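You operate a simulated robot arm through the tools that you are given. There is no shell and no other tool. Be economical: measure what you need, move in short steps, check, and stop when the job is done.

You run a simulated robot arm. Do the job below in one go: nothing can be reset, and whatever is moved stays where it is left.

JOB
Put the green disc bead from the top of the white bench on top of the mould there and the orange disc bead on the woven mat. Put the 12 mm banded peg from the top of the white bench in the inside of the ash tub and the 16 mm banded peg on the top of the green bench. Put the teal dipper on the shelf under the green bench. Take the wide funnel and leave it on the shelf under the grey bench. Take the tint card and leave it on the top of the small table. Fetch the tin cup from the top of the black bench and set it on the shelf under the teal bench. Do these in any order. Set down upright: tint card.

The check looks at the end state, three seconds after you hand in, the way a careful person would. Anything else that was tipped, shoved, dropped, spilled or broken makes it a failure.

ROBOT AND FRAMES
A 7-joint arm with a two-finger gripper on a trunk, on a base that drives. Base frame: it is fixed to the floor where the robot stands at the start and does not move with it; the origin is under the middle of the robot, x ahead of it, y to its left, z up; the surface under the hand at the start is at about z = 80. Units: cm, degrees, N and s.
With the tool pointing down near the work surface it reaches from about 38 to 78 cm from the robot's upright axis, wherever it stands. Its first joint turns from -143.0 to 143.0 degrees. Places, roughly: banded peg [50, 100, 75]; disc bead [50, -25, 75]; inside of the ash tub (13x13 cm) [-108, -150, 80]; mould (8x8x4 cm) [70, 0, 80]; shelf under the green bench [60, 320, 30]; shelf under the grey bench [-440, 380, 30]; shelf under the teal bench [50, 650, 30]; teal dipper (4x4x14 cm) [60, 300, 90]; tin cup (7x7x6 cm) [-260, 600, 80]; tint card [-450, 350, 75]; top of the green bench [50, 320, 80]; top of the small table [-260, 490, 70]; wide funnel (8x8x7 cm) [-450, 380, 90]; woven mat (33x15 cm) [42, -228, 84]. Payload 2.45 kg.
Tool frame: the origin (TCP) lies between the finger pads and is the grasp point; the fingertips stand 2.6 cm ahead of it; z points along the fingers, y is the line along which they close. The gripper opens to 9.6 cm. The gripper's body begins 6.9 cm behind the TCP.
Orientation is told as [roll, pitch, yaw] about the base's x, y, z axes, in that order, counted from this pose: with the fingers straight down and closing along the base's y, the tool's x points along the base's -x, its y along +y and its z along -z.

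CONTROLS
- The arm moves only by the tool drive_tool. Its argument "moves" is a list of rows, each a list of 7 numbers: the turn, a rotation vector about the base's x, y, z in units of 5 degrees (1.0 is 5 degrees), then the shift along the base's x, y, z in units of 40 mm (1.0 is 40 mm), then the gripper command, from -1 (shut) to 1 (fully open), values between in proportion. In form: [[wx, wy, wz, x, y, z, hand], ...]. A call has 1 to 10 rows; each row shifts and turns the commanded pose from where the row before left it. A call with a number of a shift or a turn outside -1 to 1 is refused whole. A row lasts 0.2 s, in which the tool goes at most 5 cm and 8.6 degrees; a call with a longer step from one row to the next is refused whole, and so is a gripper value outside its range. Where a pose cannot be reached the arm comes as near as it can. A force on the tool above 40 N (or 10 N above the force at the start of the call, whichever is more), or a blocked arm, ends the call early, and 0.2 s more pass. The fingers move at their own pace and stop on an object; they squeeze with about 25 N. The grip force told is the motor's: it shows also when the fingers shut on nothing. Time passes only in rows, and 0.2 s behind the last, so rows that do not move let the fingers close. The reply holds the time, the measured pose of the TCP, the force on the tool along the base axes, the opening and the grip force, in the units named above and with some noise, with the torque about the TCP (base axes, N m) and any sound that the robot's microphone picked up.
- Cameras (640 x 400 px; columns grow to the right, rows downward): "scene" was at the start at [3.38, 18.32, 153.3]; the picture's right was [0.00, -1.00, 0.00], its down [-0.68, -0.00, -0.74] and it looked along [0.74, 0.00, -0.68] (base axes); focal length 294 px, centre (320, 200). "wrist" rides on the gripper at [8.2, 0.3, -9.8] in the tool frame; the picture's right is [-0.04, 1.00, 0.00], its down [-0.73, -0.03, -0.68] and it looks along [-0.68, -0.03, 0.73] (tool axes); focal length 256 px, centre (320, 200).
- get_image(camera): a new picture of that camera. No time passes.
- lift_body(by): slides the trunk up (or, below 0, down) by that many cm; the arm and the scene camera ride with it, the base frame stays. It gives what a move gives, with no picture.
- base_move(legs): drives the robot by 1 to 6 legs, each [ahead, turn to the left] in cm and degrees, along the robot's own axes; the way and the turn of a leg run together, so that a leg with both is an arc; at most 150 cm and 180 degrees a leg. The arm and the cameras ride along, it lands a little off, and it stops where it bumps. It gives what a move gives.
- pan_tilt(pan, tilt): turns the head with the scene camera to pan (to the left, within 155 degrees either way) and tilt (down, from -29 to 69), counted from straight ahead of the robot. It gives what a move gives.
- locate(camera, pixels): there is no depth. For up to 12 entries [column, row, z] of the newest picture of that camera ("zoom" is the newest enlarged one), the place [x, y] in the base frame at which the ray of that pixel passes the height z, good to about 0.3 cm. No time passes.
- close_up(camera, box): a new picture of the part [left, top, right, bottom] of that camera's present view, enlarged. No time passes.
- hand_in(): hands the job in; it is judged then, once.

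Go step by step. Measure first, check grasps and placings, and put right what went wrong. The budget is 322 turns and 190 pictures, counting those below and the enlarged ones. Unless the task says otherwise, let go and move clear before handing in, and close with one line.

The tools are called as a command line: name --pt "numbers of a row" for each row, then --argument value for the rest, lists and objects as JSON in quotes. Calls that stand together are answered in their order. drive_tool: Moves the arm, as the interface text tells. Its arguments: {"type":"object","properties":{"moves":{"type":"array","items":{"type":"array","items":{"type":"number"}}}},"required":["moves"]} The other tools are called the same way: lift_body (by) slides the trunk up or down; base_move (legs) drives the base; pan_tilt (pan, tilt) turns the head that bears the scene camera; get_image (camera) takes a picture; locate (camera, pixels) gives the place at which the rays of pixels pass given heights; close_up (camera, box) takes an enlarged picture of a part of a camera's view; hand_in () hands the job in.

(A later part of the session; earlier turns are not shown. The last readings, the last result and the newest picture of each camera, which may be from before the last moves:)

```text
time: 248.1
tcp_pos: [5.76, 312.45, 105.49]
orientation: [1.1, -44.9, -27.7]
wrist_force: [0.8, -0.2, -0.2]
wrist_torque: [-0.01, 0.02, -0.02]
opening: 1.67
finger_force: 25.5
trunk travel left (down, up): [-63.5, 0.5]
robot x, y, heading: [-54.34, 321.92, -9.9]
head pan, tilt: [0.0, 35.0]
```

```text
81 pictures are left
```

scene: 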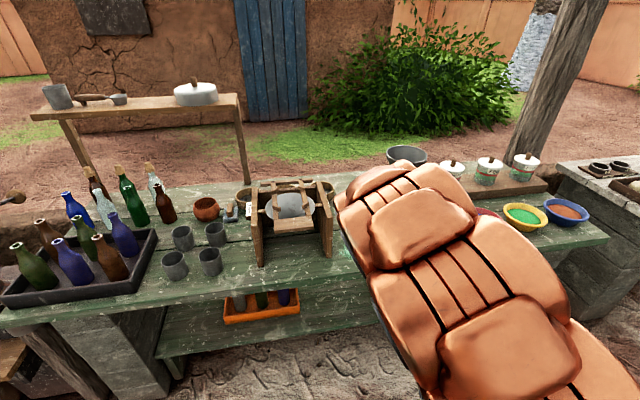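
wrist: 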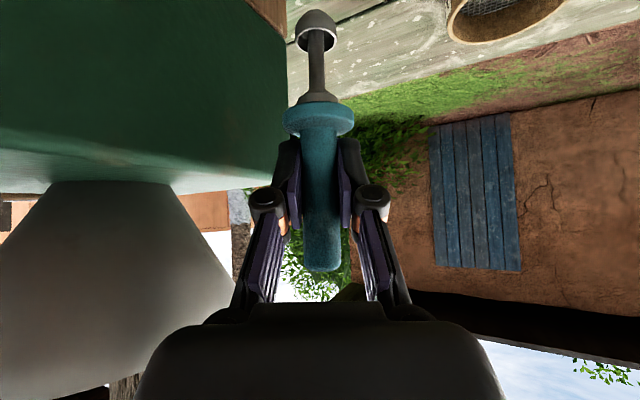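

locate --camera "scene" --pixels '[[299, 303, 32], [299, 318, 31], [225, 323, 31], [340, 320, 31], [330, 333, 31], [330, 275, 31], [340, 278, 79]]'

base_move --legs '[[-6, 0]]'

lift_body --by -30

lift_body --by -28

pan_tilt --pan 0 --tilt 25

get_image --camera "scene"

get_image --camera "wrist"

```text
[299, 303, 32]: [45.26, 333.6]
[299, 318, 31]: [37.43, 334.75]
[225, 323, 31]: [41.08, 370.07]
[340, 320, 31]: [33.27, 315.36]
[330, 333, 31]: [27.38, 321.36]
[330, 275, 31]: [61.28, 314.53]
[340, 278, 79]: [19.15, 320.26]
```

```text
time: 249.1
tcp_pos: [-0.15, 313.31, 105.41]
orientation: [1.1, -44.8, -27.7]
wrist_force: [0.6, -0.2, -0.1]
wrist_torque: [0.0, 0.01, -0.01]
opening: 1.67
finger_force: 24.5
trunk travel left (down, up): [-63.5, 0.5]
robot x, y, heading: [-59.97, 322.81, -9.7]
head pan, tilt: [0.0, 35.0]
```

```text
time: 252.1
tcp_pos: [-0.16, 313.48, 75.45]
orientation: [1.2, -44.8, -27.7]
wrist_force: [-0.2, -0.5, 0.0]
wrist_torque: [-0.01, -0.01, -0.01]
opening: 1.68
finger_force: 25.0
trunk travel left (down, up): [-33.5, 30.5]
robot x, y, heading: [-60.02, 322.3, -9.9]
head pan, tilt: [0.0, 35.0]
```

```text
time: 254.9
tcp_pos: [-0.13, 313.41, 47.47]
orientation: [1.1, -44.8, -27.7]
wrist_force: [1.5, -0.6, -0.6]
wrist_torque: [-0.01, 0.01, 0.01]
opening: 1.69
finger_force: 25.5
trunk travel left (down, up): [-5.5, 58.5]
robot x, y, heading: [-60.39, 322.93, -10.0]
head pan, tilt: [0.0, 35.0]
```

```text
time: 255.6
tcp_pos: [-0.15, 313.4, 47.42]
orientation: [1.1, -44.9, -27.7]
wrist_force: [-0.2, 0.4, -0.1]
wrist_torque: [-0.04, 0.0, -0.02]
opening: 1.65
finger_force: 24.8
trunk travel left (down, up): [-5.5, 58.5]
robot x, y, heading: [-59.85, 322.9, -9.8]
head pan, tilt: [0.0, 25.0]
```

```text
80 pictures are left
```

scene: 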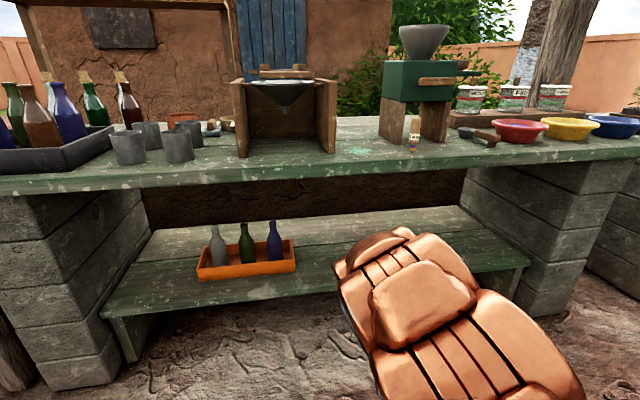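

```text
79 pictures are left
```

wrist: 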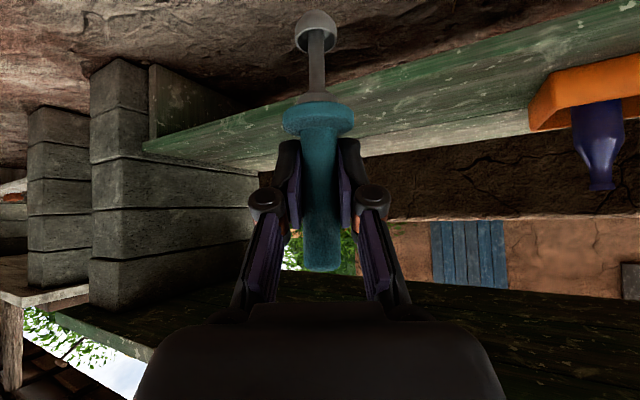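

Shelf is clear to the right of the crate. Extend the arm, then drive in slowly.

drive_tool --pt "0 0 0 0.85 -0.2 0 -1" --pt "0 0 0 0.85 -0.2 0 -1" --pt "0 0 0 0.85 -0.2 0 -1" --pt "0 0 0 0.85 -0.2 0 -1" --pt "0 0 0 0 0 0 -1"

base_move --legs '[[14, 0]]'

get_image --camera "wrist"

get_image --camera "scene"

locate --camera "scene" --pixels '[[215, 310, 30], [300, 293, 30], [290, 235, 30]]'

```text
time: 256.8
tcp_pos: [13.44, 310.59, 47.57]
orientation: [1.1, -44.8, -27.6]
wrist_force: [0.0, -0.5, -0.5]
wrist_torque: [0.0, 0.0, -0.01]
opening: 1.68
finger_force: 25.2
trunk travel left (down, up): [-5.5, 58.5]
robot x, y, heading: [-60.6, 322.61, -9.6]
head pan, tilt: [0.0, 25.0]
```

```text
time: 258.1
tcp_pos: [27.1, 308.12, 47.61]
orientation: [1.0, -44.8, -27.5]
wrist_force: [-0.4, 0.8, 0.2]
wrist_torque: [-0.01, 0.01, -0.03]
opening: 1.67
finger_force: 24.9
trunk travel left (down, up): [-5.5, 58.5]
robot x, y, heading: [-46.66, 320.33, -9.4]
head pan, tilt: [0.0, 25.0]
```

```text
78 pictures are left
```

wrist: 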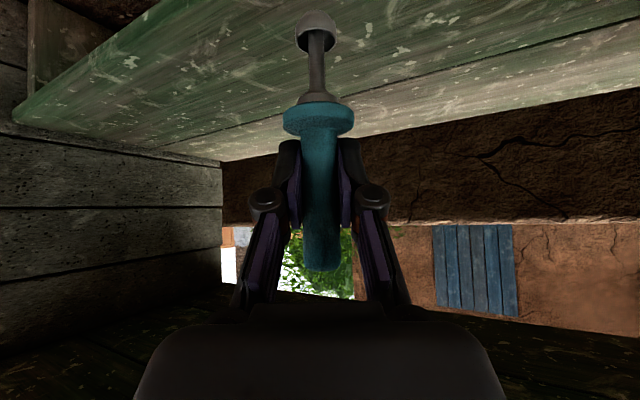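

```text
77 pictures are left
```

scene: 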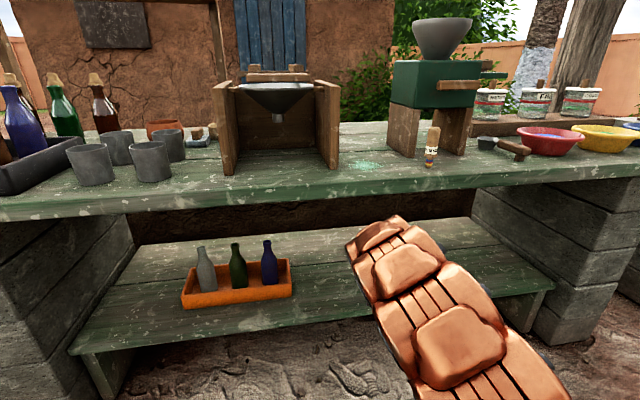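

```text
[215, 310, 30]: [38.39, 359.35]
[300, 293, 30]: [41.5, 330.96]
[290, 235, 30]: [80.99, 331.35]
```

lift_body --by -4.5

base_move --legs '[[11, 0]]'

get_image --camera "wrist"

get_image --camera "scene"

```text
time: 259.0
tcp_pos: [27.09, 307.97, 43.13]
orientation: [1.0, -44.8, -27.6]
wrist_force: [-0.4, 0.1, -0.3]
wrist_torque: [-0.01, 0.02, -0.03]
opening: 1.69
finger_force: 24.7
trunk travel left (down, up): [-1.0, 63.0]
robot x, y, heading: [-46.35, 320.39, -9.8]
head pan, tilt: [0.0, 25.0]
```

```text
time: 260.2
tcp_pos: [37.98, 306.23, 43.12]
orientation: [1.1, -44.8, -27.8]
wrist_force: [0.5, 1.4, 0.6]
wrist_torque: [0.02, 0.02, 0.01]
opening: 1.69
finger_force: 25.2
trunk travel left (down, up): [-1.0, 63.0]
robot x, y, heading: [-35.51, 318.17, -9.9]
head pan, tilt: [0.0, 25.0]
```

```text
76 pictures are left
```

wrist: 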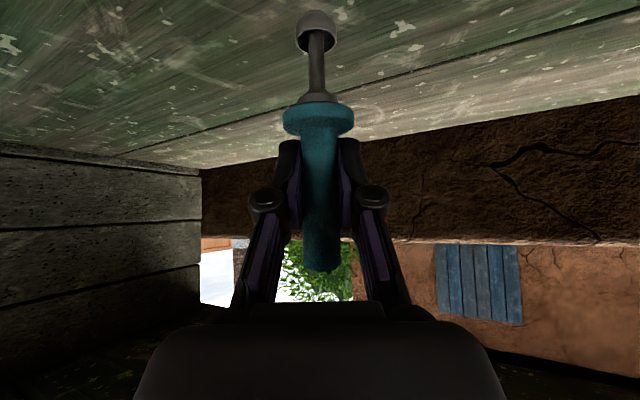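

```text
75 pictures are left
```

scene: 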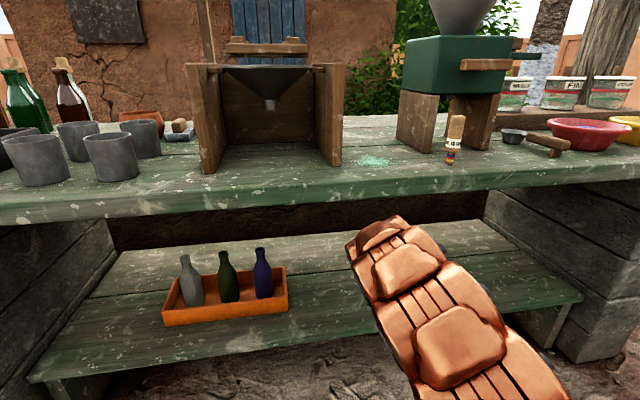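

Well inside the shelf space. Lower in steps until contact.

drive_tool --pt "0 0 0 0 0 -0.3 -1" --pt "0 0 0 0 0 -0.3 -1" --pt "0 0 0 0 0 0 -1"

drive_tool --pt "0 0 0 0 0 -0.12 -1" --pt "0 0 0 0 0 -0.1 -1" --pt "0 0 0 0 0 0 -1"

drive_tool --pt "0 0 0 0 0 -0.1 -1" --pt "0 0 0 0 0 0 -1"

get_image --camera "wrist"

```text
time: 261.0
tcp_pos: [37.97, 306.24, 40.8]
orientation: [1.1, -44.7, -27.6]
wrist_force: [0.1, 0.6, -0.6]
wrist_torque: [-0.01, -0.03, -0.01]
opening: 1.66
finger_force: 24.8
trunk travel left (down, up): [-1.0, 63.0]
robot x, y, heading: [-35.71, 318.77, -9.8]
head pan, tilt: [0.0, 25.0]
```

```text
time: 261.8
tcp_pos: [38.09, 306.16, 39.74]
orientation: [1.1, -44.8, -27.7]
wrist_force: [0.3, -1.0, -1.0]
wrist_torque: [-0.01, 0.0, 0.03]
opening: 1.66
finger_force: 25.1
trunk travel left (down, up): [-1.0, 63.0]
robot x, y, heading: [-35.33, 318.01, -9.8]
head pan, tilt: [0.0, 25.0]
```

```text
time: 262.4
tcp_pos: [38.0, 306.07, 39.38]
orientation: [1.1, -44.8, -27.7]
wrist_force: [0.3, -0.9, -0.2]
wrist_torque: [-0.01, -0.06, 0.03]
opening: 1.66
finger_force: 25.1
trunk travel left (down, up): [-1.0, 63.0]
robot x, y, heading: [-35.22, 318.81, -9.8]
head pan, tilt: [0.0, 25.0]
```

```text
74 pictures are left
```

wrist: 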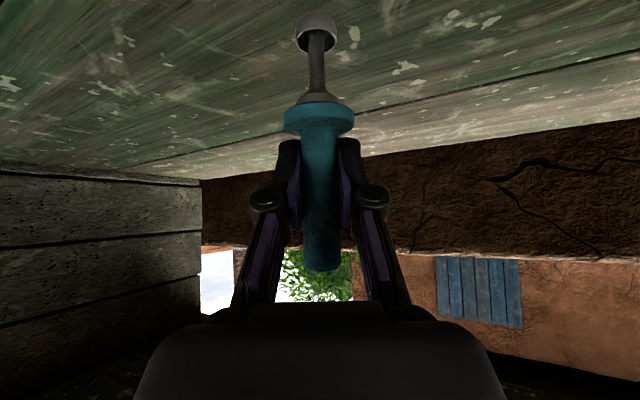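

drive_tool --pt "0 0 0 0 0 -0.08 -1" --pt "0 0 0 0 0 0 -1"

drive_tool --pt "0 0 0 0 0 -0.07 -1" --pt "0 0 0 0 0 0 -1"

drive_tool --pt "0 0 0 0 0 -0.07 -1" --pt "0 0 0 0 0 0 -1"

```text
time: 263.0
tcp_pos: [38.04, 306.12, 39.18]
orientation: [1.1, -44.8, -27.7]
wrist_force: [-0.6, 0.0, -0.8]
wrist_torque: [0.01, -0.01, 0.03]
opening: 1.67
finger_force: 24.8
trunk travel left (down, up): [-1.0, 63.0]
robot x, y, heading: [-35.42, 318.44, -10.0]
head pan, tilt: [0.0, 25.0]
```

```text
time: 263.6
tcp_pos: [38.07, 306.23, 38.77]
orientation: [1.1, -44.8, -27.7]
wrist_force: [0.8, 0.7, -0.1]
wrist_torque: [0.0, 0.02, 0.03]
opening: 1.67
finger_force: 24.7
trunk travel left (down, up): [-1.0, 63.0]
robot x, y, heading: [-35.42, 318.26, -9.5]
head pan, tilt: [0.0, 25.0]
```

```text
time: 264.2
tcp_pos: [38.02, 306.19, 38.53]
orientation: [1.2, -44.8, -27.7]
wrist_force: [0.5, -0.2, -0.1]
wrist_torque: [0.0, 0.02, 0.01]
opening: 1.69
finger_force: 25.1
trunk travel left (down, up): [-1.0, 63.0]
robot x, y, heading: [-35.38, 318.36, -9.8]
head pan, tilt: [0.0, 25.0]
```

drive_tool --pt "0 0 0 0 0 -0.07 -1" --pt "0 0 0 0 0 0 -1"

drive_tool --pt "0 0 0 0 0 -0.07 -1" --pt "0 0 0 0 0 0 -1"

drive_tool --pt "0 0 0 0 0 -0.07 -1" --pt "0 0 0 0 0 0 -1"

get_image --camera "wrist"

```text
time: 264.8
tcp_pos: [38.03, 306.22, 38.13]
orientation: [1.1, -44.8, -27.7]
wrist_force: [0.3, -0.1, -1.1]
wrist_torque: [-0.01, 0.0, 0.0]
opening: 1.69
finger_force: 25.1
trunk travel left (down, up): [-1.0, 63.0]
robot x, y, heading: [-35.64, 318.66, -9.8]
head pan, tilt: [0.0, 25.0]
```

```text
time: 265.4
tcp_pos: [38.14, 306.23, 38.0]
orientation: [1.1, -44.8, -27.7]
wrist_force: [-0.3, -0.5, 0.2]
wrist_torque: [0.0, 0.0, 0.03]
opening: 1.68
finger_force: 25.1
trunk travel left (down, up): [-1.0, 63.0]
robot x, y, heading: [-35.44, 318.12, -9.7]
head pan, tilt: [0.0, 25.0]
```

```text
time: 266.0
tcp_pos: [38.12, 306.06, 37.62]
orientation: [1.1, -44.8, -27.8]
wrist_force: [0.0, 0.3, -0.2]
wrist_torque: [-0.03, -0.03, 0.02]
opening: 1.64
finger_force: 25.1
trunk travel left (down, up): [-1.0, 63.0]
robot x, y, heading: [-35.6, 318.59, -10.0]
head pan, tilt: [0.0, 25.0]
```

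```text
73 pictures are left
```

wrist: 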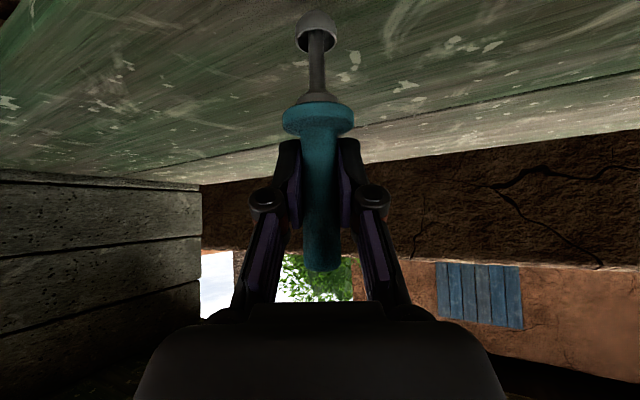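

drive_tool --pt "0 0 0 0 0 -0.08 -1" --pt "0 0 0 0 0 -0.08 -1" --pt "0 0 0 0 0 0 -1"

drive_tool --pt "0 0 0 0 0 -0.08 -1" --pt "0 0 0 0 0 -0.08 -1" --pt "0 0 0 0 0 0 -1"

drive_tool --pt "0 0 0 0 0 -0.08 -1" --pt "0 0 0 0 0 -0.08 -1" --pt "0 0 0 0 0 0 -1"

```text
time: 266.8
tcp_pos: [38.15, 306.18, 37.02]
orientation: [1.1, -44.8, -27.7]
wrist_force: [-0.1, -0.2, -0.9]
wrist_torque: [0.01, -0.02, -0.05]
opening: 1.67
finger_force: 25.0
trunk travel left (down, up): [-1.0, 63.0]
robot x, y, heading: [-35.25, 318.63, -9.7]
head pan, tilt: [0.0, 25.0]
```

```text
time: 267.6
tcp_pos: [38.23, 306.19, 36.66]
orientation: [1.1, -44.9, -27.7]
wrist_force: [1.8, 0.3, 18.3]
wrist_torque: [-0.17, -0.29, 0.0]
opening: 1.7
finger_force: 24.9
trunk travel left (down, up): [-1.0, 63.0]
robot x, y, heading: [-35.32, 318.34, -9.7]
head pan, tilt: [0.0, 25.0]
```

```text
time: 268.1
tcp_pos: [38.27, 306.23, 36.5]
orientation: [1.2, -45.2, -27.6]
wrist_force: [-3.1, -0.7, 17.6]
wrist_torque: [-0.16, 0.24, -0.03]
opening: 1.71
finger_force: 25.3
trunk travel left (down, up): [-1.0, 63.0]
robot x, y, heading: [-35.09, 318.51, -10.0]
head pan, tilt: [0.0, 25.0]
stopped in row 2: the force on the tool passed its limit at 45 N (the readings are from after the stop); the commanded pose is now the measured one
```

Contact at shelf. Ease, open slowly, and check before retreating.

drive_tool --pt "0 0 0 0 0 0.04 -1" --pt "0 0 0 0 0 0 -0.6" --pt "0 0 0 0 0 0 -0.4" --pt "0 0 0 0 0 0 -0.1" --pt "0 0 0 0 0 0 0" --pt "0 0 0 0 0 0 0"

get_image --camera "wrist"

```text
time: 269.5
tcp_pos: [38.11, 306.2, 36.34]
orientation: [1.2, -45.0, -27.6]
wrist_force: [0.6, -0.4, 0.3]
wrist_torque: [-0.02, -0.04, 0.02]
opening: 4.81
finger_force: 0.1
trunk travel left (down, up): [-1.0, 63.0]
robot x, y, heading: [-35.45, 318.24, -9.9]
head pan, tilt: [0.0, 25.0]
```

```text
72 pictures are left
```

wrist: 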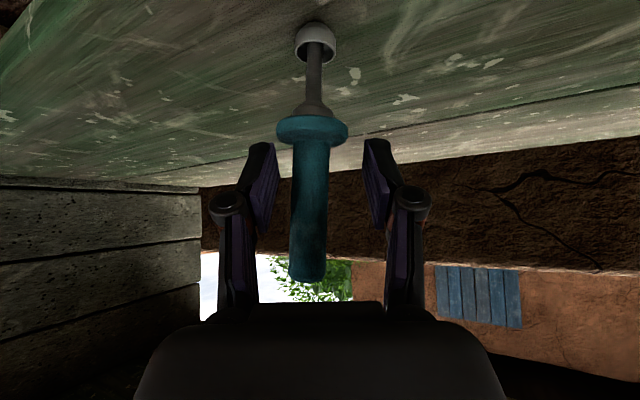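

It stands. Back out along the tool axis.

drive_tool --pt "0 0 0 -0.3 0.16 0 0" --pt "0 0 0 -0.7 0.36 0 0" --pt "0 0 0 -0.8 0.4 0 0" --pt "0 0 0 -0.8 0.4 0.2 0" --pt "0 0 0 0 0 0 0"

get_image --camera "wrist"

```text
time: 270.7
tcp_pos: [27.62, 311.48, 37.16]
orientation: [1.3, -45.1, -27.7]
wrist_force: [0.2, -0.1, 0.3]
wrist_torque: [-0.01, 0.01, 0.01]
opening: 4.8
finger_force: 0.0
trunk travel left (down, up): [-1.0, 63.0]
robot x, y, heading: [-35.4, 318.54, -9.8]
head pan, tilt: [0.0, 25.0]
```

```text
71 pictures are left
```

wrist: 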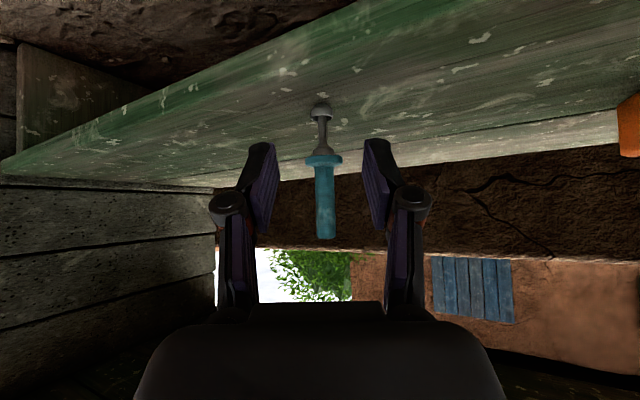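

Dipper stands on the shelf. Back out, raise the trunk, straighten the tool, and look toward the far benches.

base_move --legs '[[-35, 0]]'

lift_body --by 63

drive_tool --pt "0.23 0.95 0.3 0 0 0 0" --pt "0.23 0.95 0.3 0 0 0 0" --pt "0.23 0.95 0.3 0 0 0 0" --pt "0.23 0.95 0.3 0 0 0 0" --pt "0.23 0.95 0.3 0 0 0 0" --pt "0.23 0.95 0.3 0 0 0 0" --pt "0.23 0.95 0.3 0 0 0 0" --pt "0.23 0.95 0.3 0 0 0 0" --pt "0.23 0.95 0.3 0 0 0 0"

pan_tilt --pan 150 --tilt 12

get_image --camera "scene"

pan_tilt --pan 100 --tilt 15

get_image --camera "scene"

```text
time: 273.0
tcp_pos: [-7.03, 317.35, 37.12]
orientation: [1.2, -45.0, -27.6]
wrist_force: [-1.0, -0.1, 0.3]
wrist_torque: [0.0, 0.03, -0.02]
opening: 4.81
finger_force: 0.0
trunk travel left (down, up): [-1.0, 63.0]
robot x, y, heading: [-70.28, 324.17, -9.8]
head pan, tilt: [0.0, 25.0]
```

```text
refused: 63 is not a number from -40 to 40
```

```text
time: 275.0
tcp_pos: [-6.95, 317.38, 37.17]
orientation: [-3.6, -1.5, -11.4]
wrist_force: [0.8, -0.4, 0.3]
wrist_torque: [0.01, 0.01, -0.01]
opening: 4.78
finger_force: 0.1
trunk travel left (down, up): [-1.0, 63.0]
robot x, y, heading: [-69.95, 324.66, -9.7]
head pan, tilt: [0.0, 25.0]
```

```text
time: 277.4
tcp_pos: [-7.01, 317.44, 37.15]
orientation: [-3.5, -1.4, -11.4]
wrist_force: [0.3, 0.3, 0.4]
wrist_torque: [0.03, 0.01, 0.01]
opening: 4.81
finger_force: 0.2
trunk travel left (down, up): [-1.0, 63.0]
robot x, y, heading: [-70.19, 324.31, -9.9]
head pan, tilt: [150.0, 12.0]
```

```text
70 pictures are left
```

scene: 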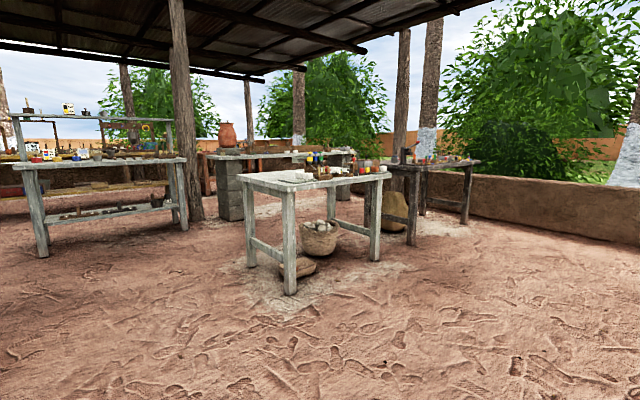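

```text
time: 278.5
tcp_pos: [-7.0, 317.42, 37.2]
orientation: [-3.6, -1.4, -11.5]
wrist_force: [-0.2, -0.3, -0.5]
wrist_torque: [-0.01, 0.0, 0.01]
opening: 4.79
finger_force: 0.0
trunk travel left (down, up): [-1.0, 63.0]
robot x, y, heading: [-70.22, 324.53, -9.9]
head pan, tilt: [100.0, 15.0]
```

```text
69 pictures are left
```

scene: 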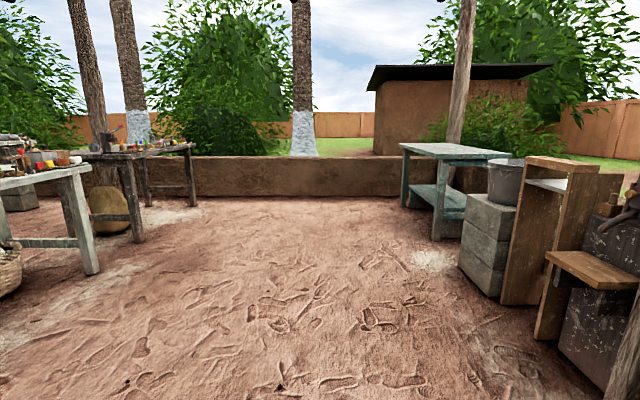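

Map is clear: grey bench far left at 174°, small table centre, black bench behind it, teal bench to the right. Raise the trunk, tuck the arm, and drive toward the grey bench.

lift_body --by 32

lift_body --by 30

drive_tool --pt "0.72 0.28 0 -0.9 0.1 0 0" --pt "0 0 0 -0.9 0.1 0 0" --pt "0 0 0 -0.9 0 0 0" --pt "0 0 0 -0.9 0 0 0" --pt "0 0 0 -0.6 0 0 0"

base_move --legs '[[0, -178], [150, 0], [90, 0]]'

pan_tilt --pan 0 --tilt 25

get_image --camera "scene"

```text
time: 281.7
tcp_pos: [-7.0, 317.48, 69.19]
orientation: [-3.7, -1.4, -11.4]
wrist_force: [-0.1, 0.8, 0.1]
wrist_torque: [-0.02, -0.04, 0.03]
opening: 4.81
finger_force: 0.1
trunk travel left (down, up): [-33.0, 31.0]
robot x, y, heading: [-70.28, 323.83, -9.8]
head pan, tilt: [100.0, 15.0]
```

```text
time: 284.7
tcp_pos: [-6.98, 317.38, 99.01]
orientation: [-3.6, -1.4, -11.5]
wrist_force: [-0.8, -0.1, 0.5]
wrist_torque: [-0.01, -0.01, 0.0]
opening: 4.81
finger_force: 0.0
trunk travel left (down, up): [-63.0, 1.0]
robot x, y, heading: [-69.71, 324.46, -9.7]
head pan, tilt: [100.0, 15.0]
```

```text
time: 285.9
tcp_pos: [-23.84, 318.28, 99.07]
orientation: [-0.3, 0.7, -11.5]
wrist_force: [-0.2, 0.5, -0.6]
wrist_torque: [0.0, 0.01, 0.0]
opening: 4.79
finger_force: 0.2
trunk travel left (down, up): [-63.0, 1.0]
robot x, y, heading: [-70.03, 324.67, -9.8]
head pan, tilt: [100.0, 15.0]
```

```text
time: 305.2
tcp_pos: [-355.41, 377.1, 98.97]
orientation: [-0.3, 0.7, 167.9]
wrist_force: [-0.2, 0.6, 0.0]
wrist_torque: [0.01, 0.01, 0.0]
opening: 4.79
finger_force: 0.2
trunk travel left (down, up): [-63.0, 1.0]
robot x, y, heading: [-308.8, 370.32, 169.7]
head pan, tilt: [100.0, 15.0]
```

```text
time: 307.0
tcp_pos: [-355.48, 377.09, 99.08]
orientation: [-0.3, 0.7, 167.9]
wrist_force: [-0.4, 0.5, -0.1]
wrist_torque: [-0.02, 0.0, -0.02]
opening: 4.82
finger_force: 0.2
trunk travel left (down, up): [-63.0, 1.0]
robot x, y, heading: [-308.78, 370.28, 169.6]
head pan, tilt: [0.0, 25.0]
```

```text
68 pictures are left
```

scene: 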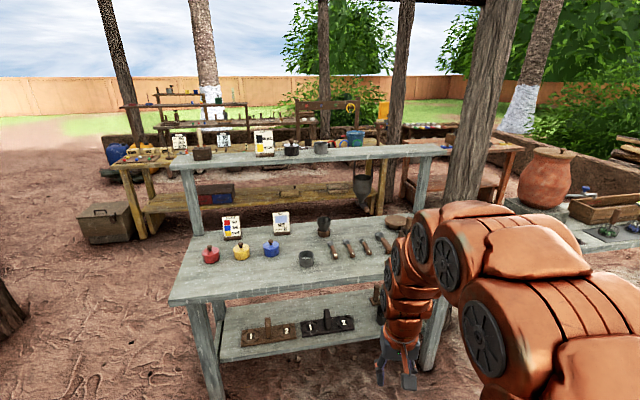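

close_up --camera "scene" --box '[150, 120, 390, 275]'

close_up --camera "scene" --box '[210, 200, 310, 265]'

locate --camera "scene" --pixels '[[232, 240, 75], [281, 234, 75], [323, 234, 75], [398, 228, 75], [362, 198, 75], [200, 280, 75], [335, 255, 75], [300, 345, 30]]'

```text
2.58 times, centred on (270, 198) of scene
```

zoom: 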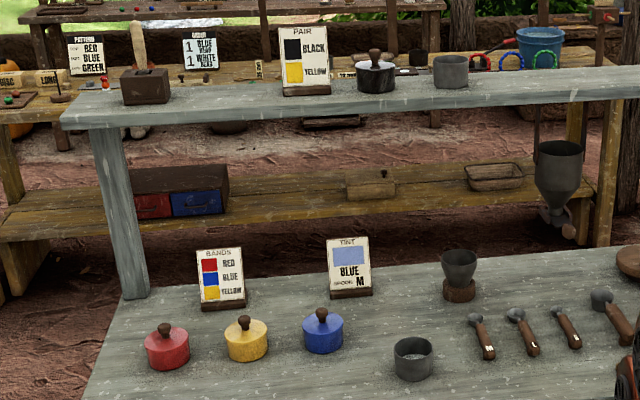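

```text
6.15 times, centred on (260, 232) of scene
```

zoom: 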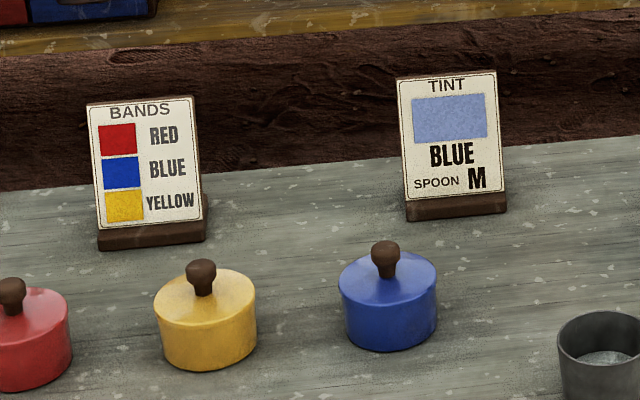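

```text
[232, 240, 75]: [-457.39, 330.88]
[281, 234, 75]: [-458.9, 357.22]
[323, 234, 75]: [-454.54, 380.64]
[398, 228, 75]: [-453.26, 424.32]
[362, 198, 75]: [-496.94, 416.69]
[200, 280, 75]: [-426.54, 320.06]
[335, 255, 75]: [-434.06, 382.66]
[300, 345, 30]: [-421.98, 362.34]
```

Tint card "TINT BLUE" is at about [-459,357]; the funnel candidate is the cup on a stand at [-454,381]. Drive closer.

base_move --legs '[[0, 12], [72, 0]]'

pan_tilt --pan 0 --tilt 35

get_image --camera "scene"

get_image --camera "wrist"

```text
time: 311.7
tcp_pos: [-428.4, 364.71, 99.1]
orientation: [-0.3, 0.7, -179.7]
wrist_force: [-0.3, -0.3, 0.2]
wrist_torque: [0.01, 0.02, 0.0]
opening: 4.79
finger_force: 0.0
trunk travel left (down, up): [-63.0, 1.0]
robot x, y, heading: [-381.41, 368.1, -178.0]
head pan, tilt: [0.0, 25.0]
```

```text
time: 312.4
tcp_pos: [-428.47, 364.97, 98.99]
orientation: [-0.3, 0.7, -179.5]
wrist_force: [0.3, 0.6, 0.2]
wrist_torque: [0.02, -0.04, -0.02]
opening: 4.8
finger_force: 0.1
trunk travel left (down, up): [-63.0, 1.0]
robot x, y, heading: [-381.58, 367.98, -178.1]
head pan, tilt: [0.0, 35.0]
```

```text
65 pictures are left
```

scene: 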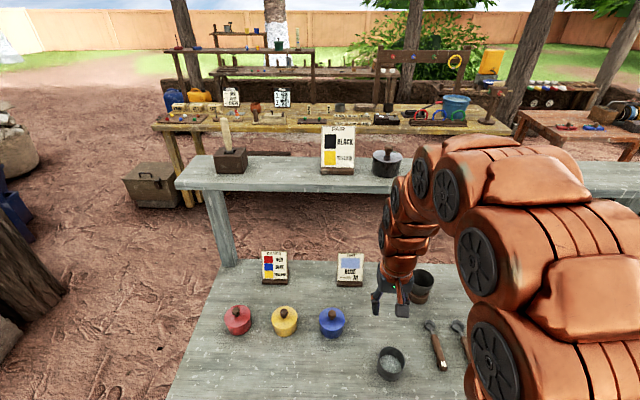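

```text
64 pictures are left
```

wrist: 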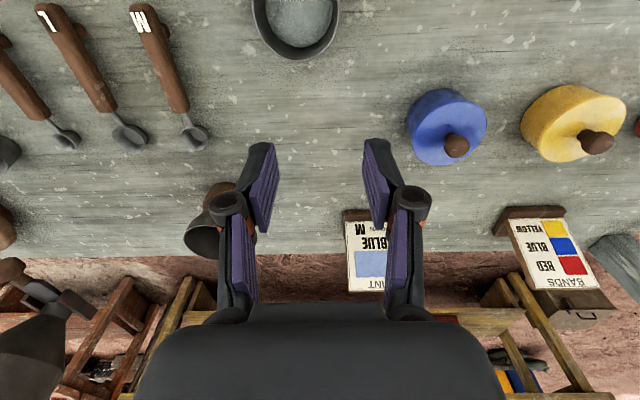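

locate --camera "scene" --pixels '[[228, 268, 75], [182, 190, 105], [182, 190, 110], [350, 284, 75], [275, 284, 75], [420, 302, 75], [180, 390, 75], [390, 378, 75]]'

locate --camera "wrist" --pixels '[[370, 215, 76], [348, 212, 76], [395, 212, 76], [205, 195, 77], [435, 165, 76], [300, 60, 76], [370, 290, 86]]'

close_up --camera "scene" --box '[320, 230, 480, 350]'

close_up --camera "wrist" --box '[140, 160, 440, 320]'

```text
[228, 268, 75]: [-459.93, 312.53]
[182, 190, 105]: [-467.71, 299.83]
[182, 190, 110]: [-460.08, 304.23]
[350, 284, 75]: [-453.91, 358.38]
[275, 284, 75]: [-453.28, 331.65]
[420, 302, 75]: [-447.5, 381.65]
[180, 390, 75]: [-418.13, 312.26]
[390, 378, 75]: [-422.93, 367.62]
```

```text
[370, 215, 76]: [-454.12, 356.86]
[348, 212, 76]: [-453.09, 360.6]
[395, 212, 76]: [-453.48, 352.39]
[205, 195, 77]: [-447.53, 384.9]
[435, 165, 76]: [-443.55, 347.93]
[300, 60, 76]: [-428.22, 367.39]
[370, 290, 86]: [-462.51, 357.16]
```

```text
3.33 times, centred on (400, 290) of scene
```

zoom: 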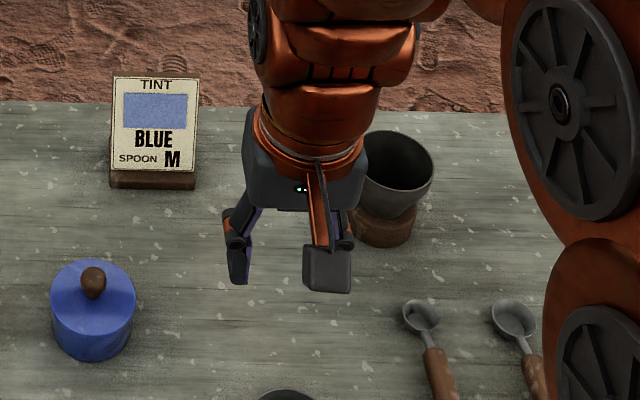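

```text
2.13 times, centred on (290, 240) of wrist
```

zoom: 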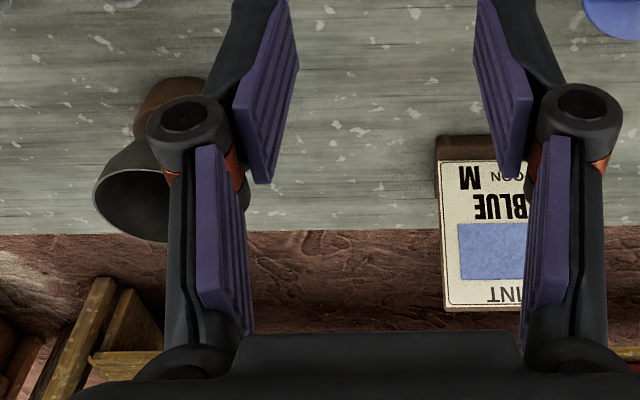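

locate --camera "scene" --pixels '[[337, 286, 75], [362.5, 286, 75], [338, 281, 76.5], [362.5, 281, 76.5], [334, 253, 85], [360, 253, 85]]'

drive_tool --pt "0 0 0 0.5 -0.9 0 1" --pt "0 0 0 0 -0.9 0 1" --pt "0 0 0 0 0 0 1"

get_image --camera "wrist"

```text
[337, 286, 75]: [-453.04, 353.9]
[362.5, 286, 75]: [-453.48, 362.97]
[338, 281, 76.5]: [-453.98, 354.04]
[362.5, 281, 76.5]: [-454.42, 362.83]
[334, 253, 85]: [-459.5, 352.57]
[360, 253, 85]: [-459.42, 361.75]
```

```text
time: 313.2
tcp_pos: [-426.34, 357.83, 99.0]
orientation: [-0.3, 0.7, -179.6]
wrist_force: [0.4, -0.8, -0.2]
wrist_torque: [0.03, 0.0, -0.01]
opening: 9.61
finger_force: 0.0
trunk travel left (down, up): [-63.0, 1.0]
robot x, y, heading: [-381.69, 368.06, -177.8]
head pan, tilt: [0.0, 35.0]
```

```text
61 pictures are left
```

wrist: 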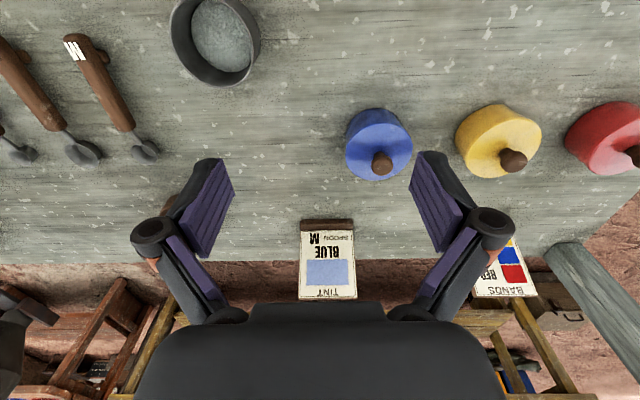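

close_up --camera "wrist" --box '[280, 200, 380, 305]'

locate --camera "wrist" --pixels '[[300, 224, 76], [353, 224, 76], [298, 298, 86], [356, 298, 86], [298, 298, 84], [356, 298, 84], [300, 259, 76]]'

```text
3.81 times, centred on (330, 252) of wrist
```

zoom: 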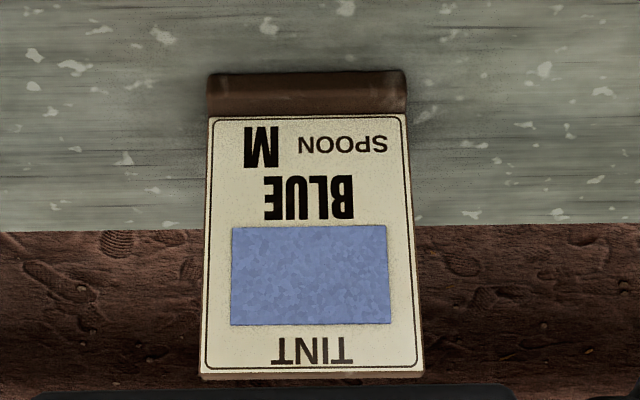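

```text
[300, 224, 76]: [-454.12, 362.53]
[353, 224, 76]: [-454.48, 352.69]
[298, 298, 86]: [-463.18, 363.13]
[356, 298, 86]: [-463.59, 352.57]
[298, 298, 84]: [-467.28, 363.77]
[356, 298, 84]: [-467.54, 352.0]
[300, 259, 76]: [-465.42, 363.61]
```

The card base seems ~9 cm wide; I need the bench height precisely. Lower 12 cm and re-measure by parallax.

lift_body --by -12

close_up --camera "wrist" --box '[260, 160, 400, 320]'

get_image --camera "wrist"

```text
time: 314.7
tcp_pos: [-426.51, 357.94, 86.95]
orientation: [-0.3, 0.7, -179.6]
wrist_force: [0.0, -0.4, -0.1]
wrist_torque: [0.02, 0.01, -0.01]
opening: 9.62
finger_force: 0.0
trunk travel left (down, up): [-51.0, 13.0]
robot x, y, heading: [-381.56, 368.49, -177.9]
head pan, tilt: [0.0, 35.0]
```

```text
2.50 times, centred on (330, 240) of wrist
```

zoom: 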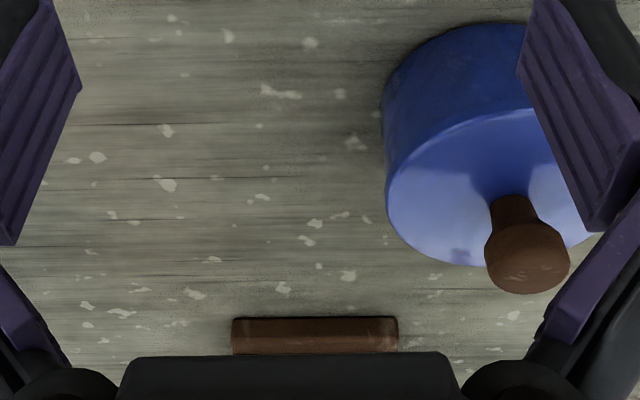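

```text
58 pictures are left
```

wrist: 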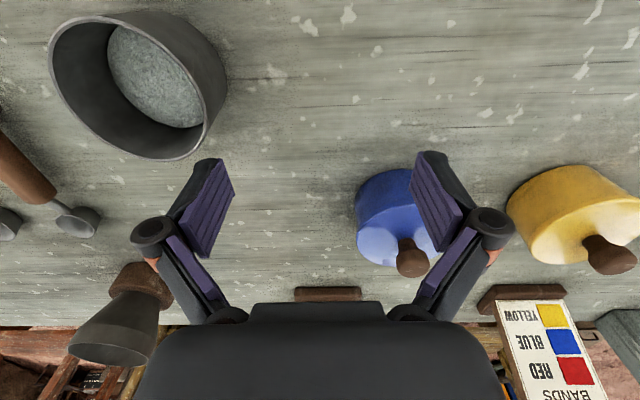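

Parallax gives bench top ≈79.5 and card width ≈8.4 cm, so it fits the 9.6 cm opening. Tilt the tool 30° to keep clear of the upper shelf and approach the card.

locate --camera "wrist" --pixels '[[395, 250, 86], [411, 262, 88], [130, 290, 82], [115, 345, 88], [60, 230, 80]]'

drive_tool --pt "0 1 0 -0.2 0 0.5 1" --pt "0 1 0 -0.2 0 0.5 1" --pt "0 1 0 -0.2 0 0.5 1" --pt "0 1 0 -0.2 0 0.5 1" --pt "0 1 0 -0.3 0 0 1" --pt "0 1 0 -0.4 0 0 1" --pt "0 0 0 0 0 0 1"

get_image --camera "wrist"

```text
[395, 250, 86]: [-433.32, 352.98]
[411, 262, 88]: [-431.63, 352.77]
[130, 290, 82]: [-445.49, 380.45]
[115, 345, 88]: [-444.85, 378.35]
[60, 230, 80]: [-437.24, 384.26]
```

```text
time: 316.3
tcp_pos: [-432.44, 357.96, 94.92]
orientation: [-0.4, -29.4, -179.6]
wrist_force: [0.0, -0.2, 0.8]
wrist_torque: [0.0, 0.03, 0.01]
opening: 9.61
finger_force: 0.1
trunk travel left (down, up): [-51.0, 13.0]
robot x, y, heading: [-381.97, 368.03, -177.9]
head pan, tilt: [0.0, 35.0]
```

```text
57 pictures are left
```

wrist: 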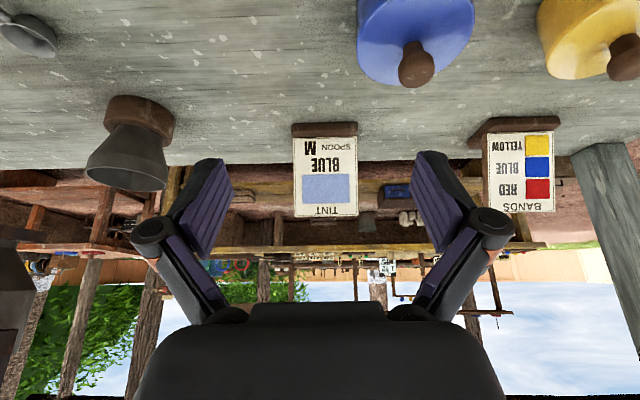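

drive_tool --pt "0 0 0 -1 0 0 1" --pt "0 0 0 -1 0 0 1" --pt "0 0 0 -0.8 0 -0.2 1" --pt "0 0 0 0 0 0 1"

get_image --camera "wrist"

```text
time: 317.3
tcp_pos: [-443.58, 357.78, 94.17]
orientation: [-0.5, -29.3, -179.5]
wrist_force: [-0.5, 0.5, 0.1]
wrist_torque: [-0.01, -0.01, 0.0]
opening: 9.6
finger_force: 0.0
trunk travel left (down, up): [-51.0, 13.0]
robot x, y, heading: [-382.2, 368.07, -178.1]
head pan, tilt: [0.0, 35.0]
```

```text
56 pictures are left
```

wrist: 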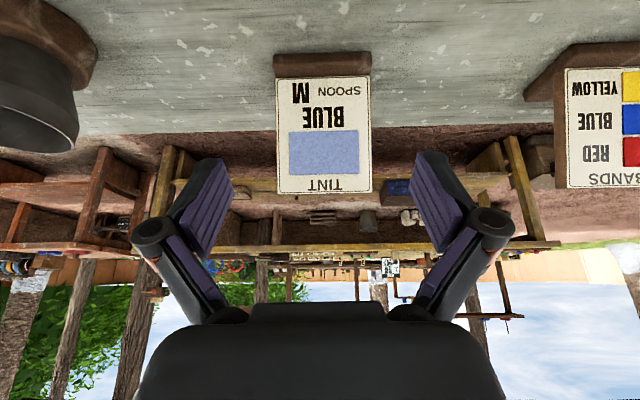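

Card is centered between the fingers (col 324). Advance down toward it.

drive_tool --pt "0 0 0 -0.6 0 -0.6 1" --pt "0 0 0 -0.6 0 -0.6 1" --pt "0 0 0 0 0 0 1"

get_image --camera "wrist"

```text
time: 318.1
tcp_pos: [-448.49, 357.75, 89.33]
orientation: [-0.6, -29.4, -179.5]
wrist_force: [0.2, -0.4, 0.2]
wrist_torque: [0.01, 0.03, -0.03]
opening: 9.6
finger_force: 0.0
trunk travel left (down, up): [-51.0, 13.0]
robot x, y, heading: [-381.69, 368.41, -178.1]
head pan, tilt: [0.0, 35.0]
```

```text
55 pictures are left
```

wrist: 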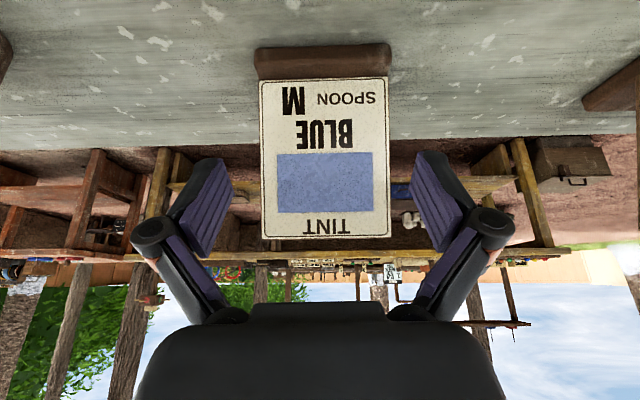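

drive_tool --pt "0 0 0 -0.35 -0.07 -0.35 1" --pt "0 0 0 -0.35 0 -0.35 1" --pt "0 0 0 0 0 0 1"

get_image --camera "wrist"

```text
time: 318.9
tcp_pos: [-451.19, 357.51, 86.52]
orientation: [-0.5, -29.3, -179.5]
wrist_force: [0.5, 0.8, 0.6]
wrist_torque: [-0.02, -0.01, -0.01]
opening: 9.63
finger_force: 0.0
trunk travel left (down, up): [-51.0, 13.0]
robot x, y, heading: [-381.81, 368.21, -177.8]
head pan, tilt: [0.0, 35.0]
```

```text
54 pictures are left
```

wrist: 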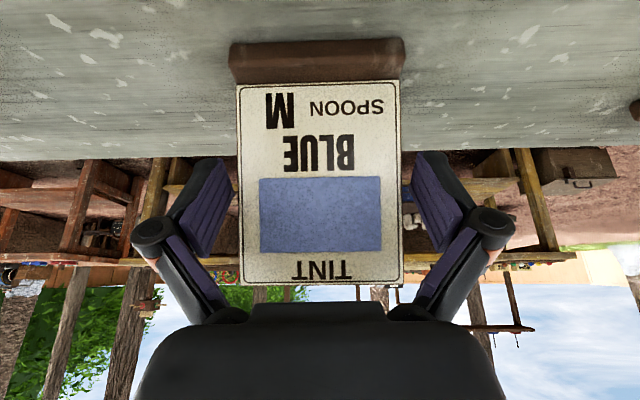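

Card sits evenly between pads. Close.

drive_tool --pt "0 0 0 0 0 0 0.85" --pt "0 0 0 0 0 0 0.7" --pt "0 0 0 0 0 0 0.5" --pt "0 0 0 0 0 0 0.4"

get_image --camera "wrist"

```text
time: 319.9
tcp_pos: [-451.14, 357.51, 86.62]
orientation: [-0.4, -29.2, -179.5]
wrist_force: [1.1, 0.5, 2.6]
wrist_torque: [0.04, -0.05, -0.03]
opening: 8.45
finger_force: 24.8
trunk travel left (down, up): [-51.0, 13.0]
robot x, y, heading: [-381.98, 367.85, -177.9]
head pan, tilt: [0.0, 35.0]
```

```text
53 pictures are left
```

wrist: 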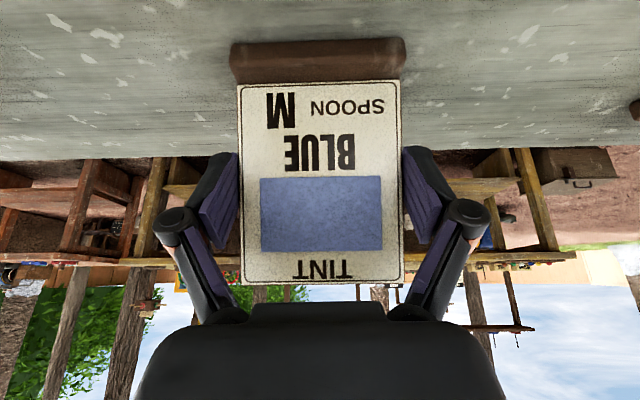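

Gripped at 8.45 cm. Lift a little and check.

drive_tool --pt "0 0 0 0 0 0.3 -1" --pt "0 0 0 0 0 0.4 -1" --pt "0 0 0 0.3 0 0.4 -1" --pt "0 0 0 0 0 0 -1"

get_image --camera "wrist"

```text
time: 320.9
tcp_pos: [-450.16, 357.47, 91.18]
orientation: [-0.5, -29.3, -179.5]
wrist_force: [0.2, 0.5, -1.2]
wrist_torque: [-0.02, -0.02, 0.02]
opening: 8.41
finger_force: 25.1
trunk travel left (down, up): [-51.0, 13.0]
robot x, y, heading: [-381.86, 368.37, -178.1]
head pan, tilt: [0.0, 35.0]
```

```text
52 pictures are left
```

wrist: 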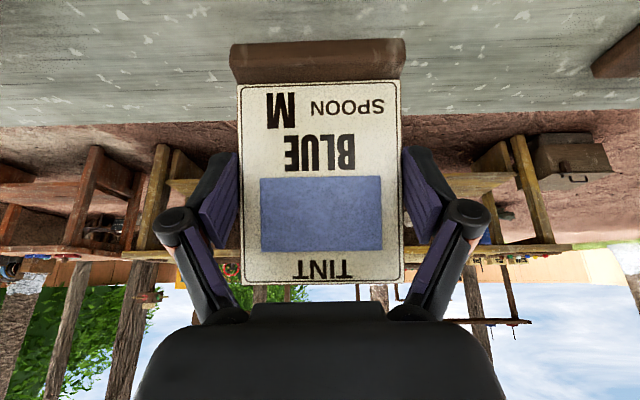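

Held firmly. Pull back 5 cm, raise, back out, and look for the small table.

drive_tool --pt "0 0 0 0.6 0 0.2 -1" --pt "0 0 0 0.6 0 0.5 -1" --pt "0 0 0 0 0 0 -1"

lift_body --by 12

drive_tool --pt "0 0 0 0.5 0.1 0 -1" --pt "0 0 0 0.5 0.1 0 -1"

base_move --legs '[[-60, 0]]'

pan_tilt --pan -100 --tilt 30

get_image --camera "scene"

```text
time: 321.7
tcp_pos: [-445.48, 357.53, 93.88]
orientation: [-0.5, -29.3, -179.6]
wrist_force: [-1.2, 0.0, -1.4]
wrist_torque: [0.01, -0.01, -0.03]
opening: 8.44
finger_force: 24.8
trunk travel left (down, up): [-51.0, 13.0]
robot x, y, heading: [-381.31, 368.25, -177.9]
head pan, tilt: [0.0, 35.0]
```

```text
time: 323.2
tcp_pos: [-445.6, 357.64, 105.78]
orientation: [-0.6, -29.3, -179.5]
wrist_force: [0.4, 0.2, -1.2]
wrist_torque: [0.03, -0.03, 0.01]
opening: 8.47
finger_force: 25.0
trunk travel left (down, up): [-63.0, 1.0]
robot x, y, heading: [-382.01, 368.51, -177.8]
head pan, tilt: [0.0, 35.0]
```

```text
time: 323.8
tcp_pos: [-441.33, 358.27, 105.84]
orientation: [-0.5, -29.3, -179.6]
wrist_force: [-0.6, 0.0, -1.9]
wrist_torque: [-0.01, -0.04, 0.03]
opening: 8.41
finger_force: 25.1
trunk travel left (down, up): [-63.0, 1.0]
robot x, y, heading: [-381.53, 367.99, -177.9]
head pan, tilt: [0.0, 35.0]
```

```text
time: 327.2
tcp_pos: [-380.85, 360.2, 105.81]
orientation: [-0.5, -29.3, -179.3]
wrist_force: [-0.3, 0.0, -0.8]
wrist_torque: [-0.02, -0.03, 0.03]
opening: 8.45
finger_force: 25.2
trunk travel left (down, up): [-63.0, 1.0]
robot x, y, heading: [-321.47, 370.34, -177.9]
head pan, tilt: [0.0, 35.0]
```

```text
time: 329.0
tcp_pos: [-380.95, 360.45, 105.9]
orientation: [-0.5, -29.3, -179.4]
wrist_force: [-0.2, 0.4, -1.5]
wrist_torque: [-0.04, -0.01, -0.02]
opening: 8.45
finger_force: 24.9
trunk travel left (down, up): [-63.0, 1.0]
robot x, y, heading: [-321.32, 370.58, -177.8]
head pan, tilt: [-100.0, 30.0]
```

```text
51 pictures are left
```

scene: 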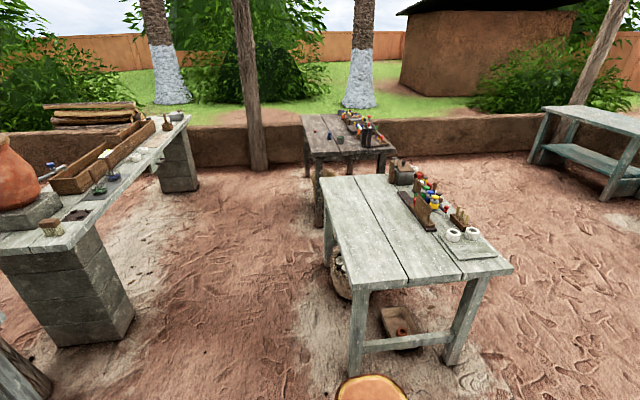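

locate --camera "scene" --pixels '[[350, 289, 75], [512, 270, 75], [322, 178, 75], [350, 289, 70], [512, 270, 70], [322, 178, 70], [375, 245, 75], [356, 375, 0], [455, 362, 0], [322, 225, 0], [303, 120, 78], [395, 148, 78]]'

close_up --camera "scene" --box '[290, 95, 520, 300]'

```text
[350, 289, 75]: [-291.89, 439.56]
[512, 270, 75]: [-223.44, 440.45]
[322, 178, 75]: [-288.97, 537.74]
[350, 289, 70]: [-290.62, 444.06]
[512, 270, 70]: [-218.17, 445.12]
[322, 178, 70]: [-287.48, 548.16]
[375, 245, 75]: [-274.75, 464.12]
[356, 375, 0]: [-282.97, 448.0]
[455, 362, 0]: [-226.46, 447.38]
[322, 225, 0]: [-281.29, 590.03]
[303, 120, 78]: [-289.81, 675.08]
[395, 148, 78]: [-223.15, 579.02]
```

```text
1.95 times, centred on (405, 198) of scene
```

zoom: 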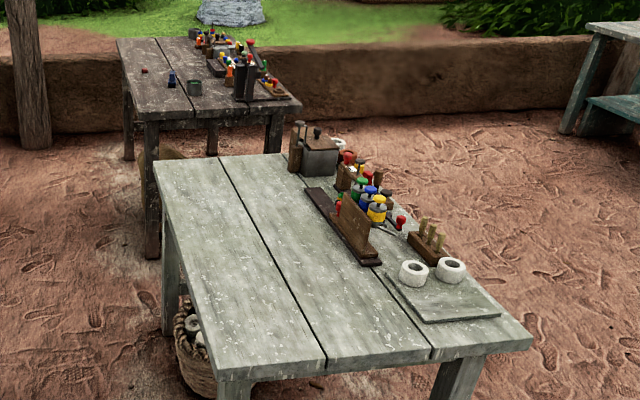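

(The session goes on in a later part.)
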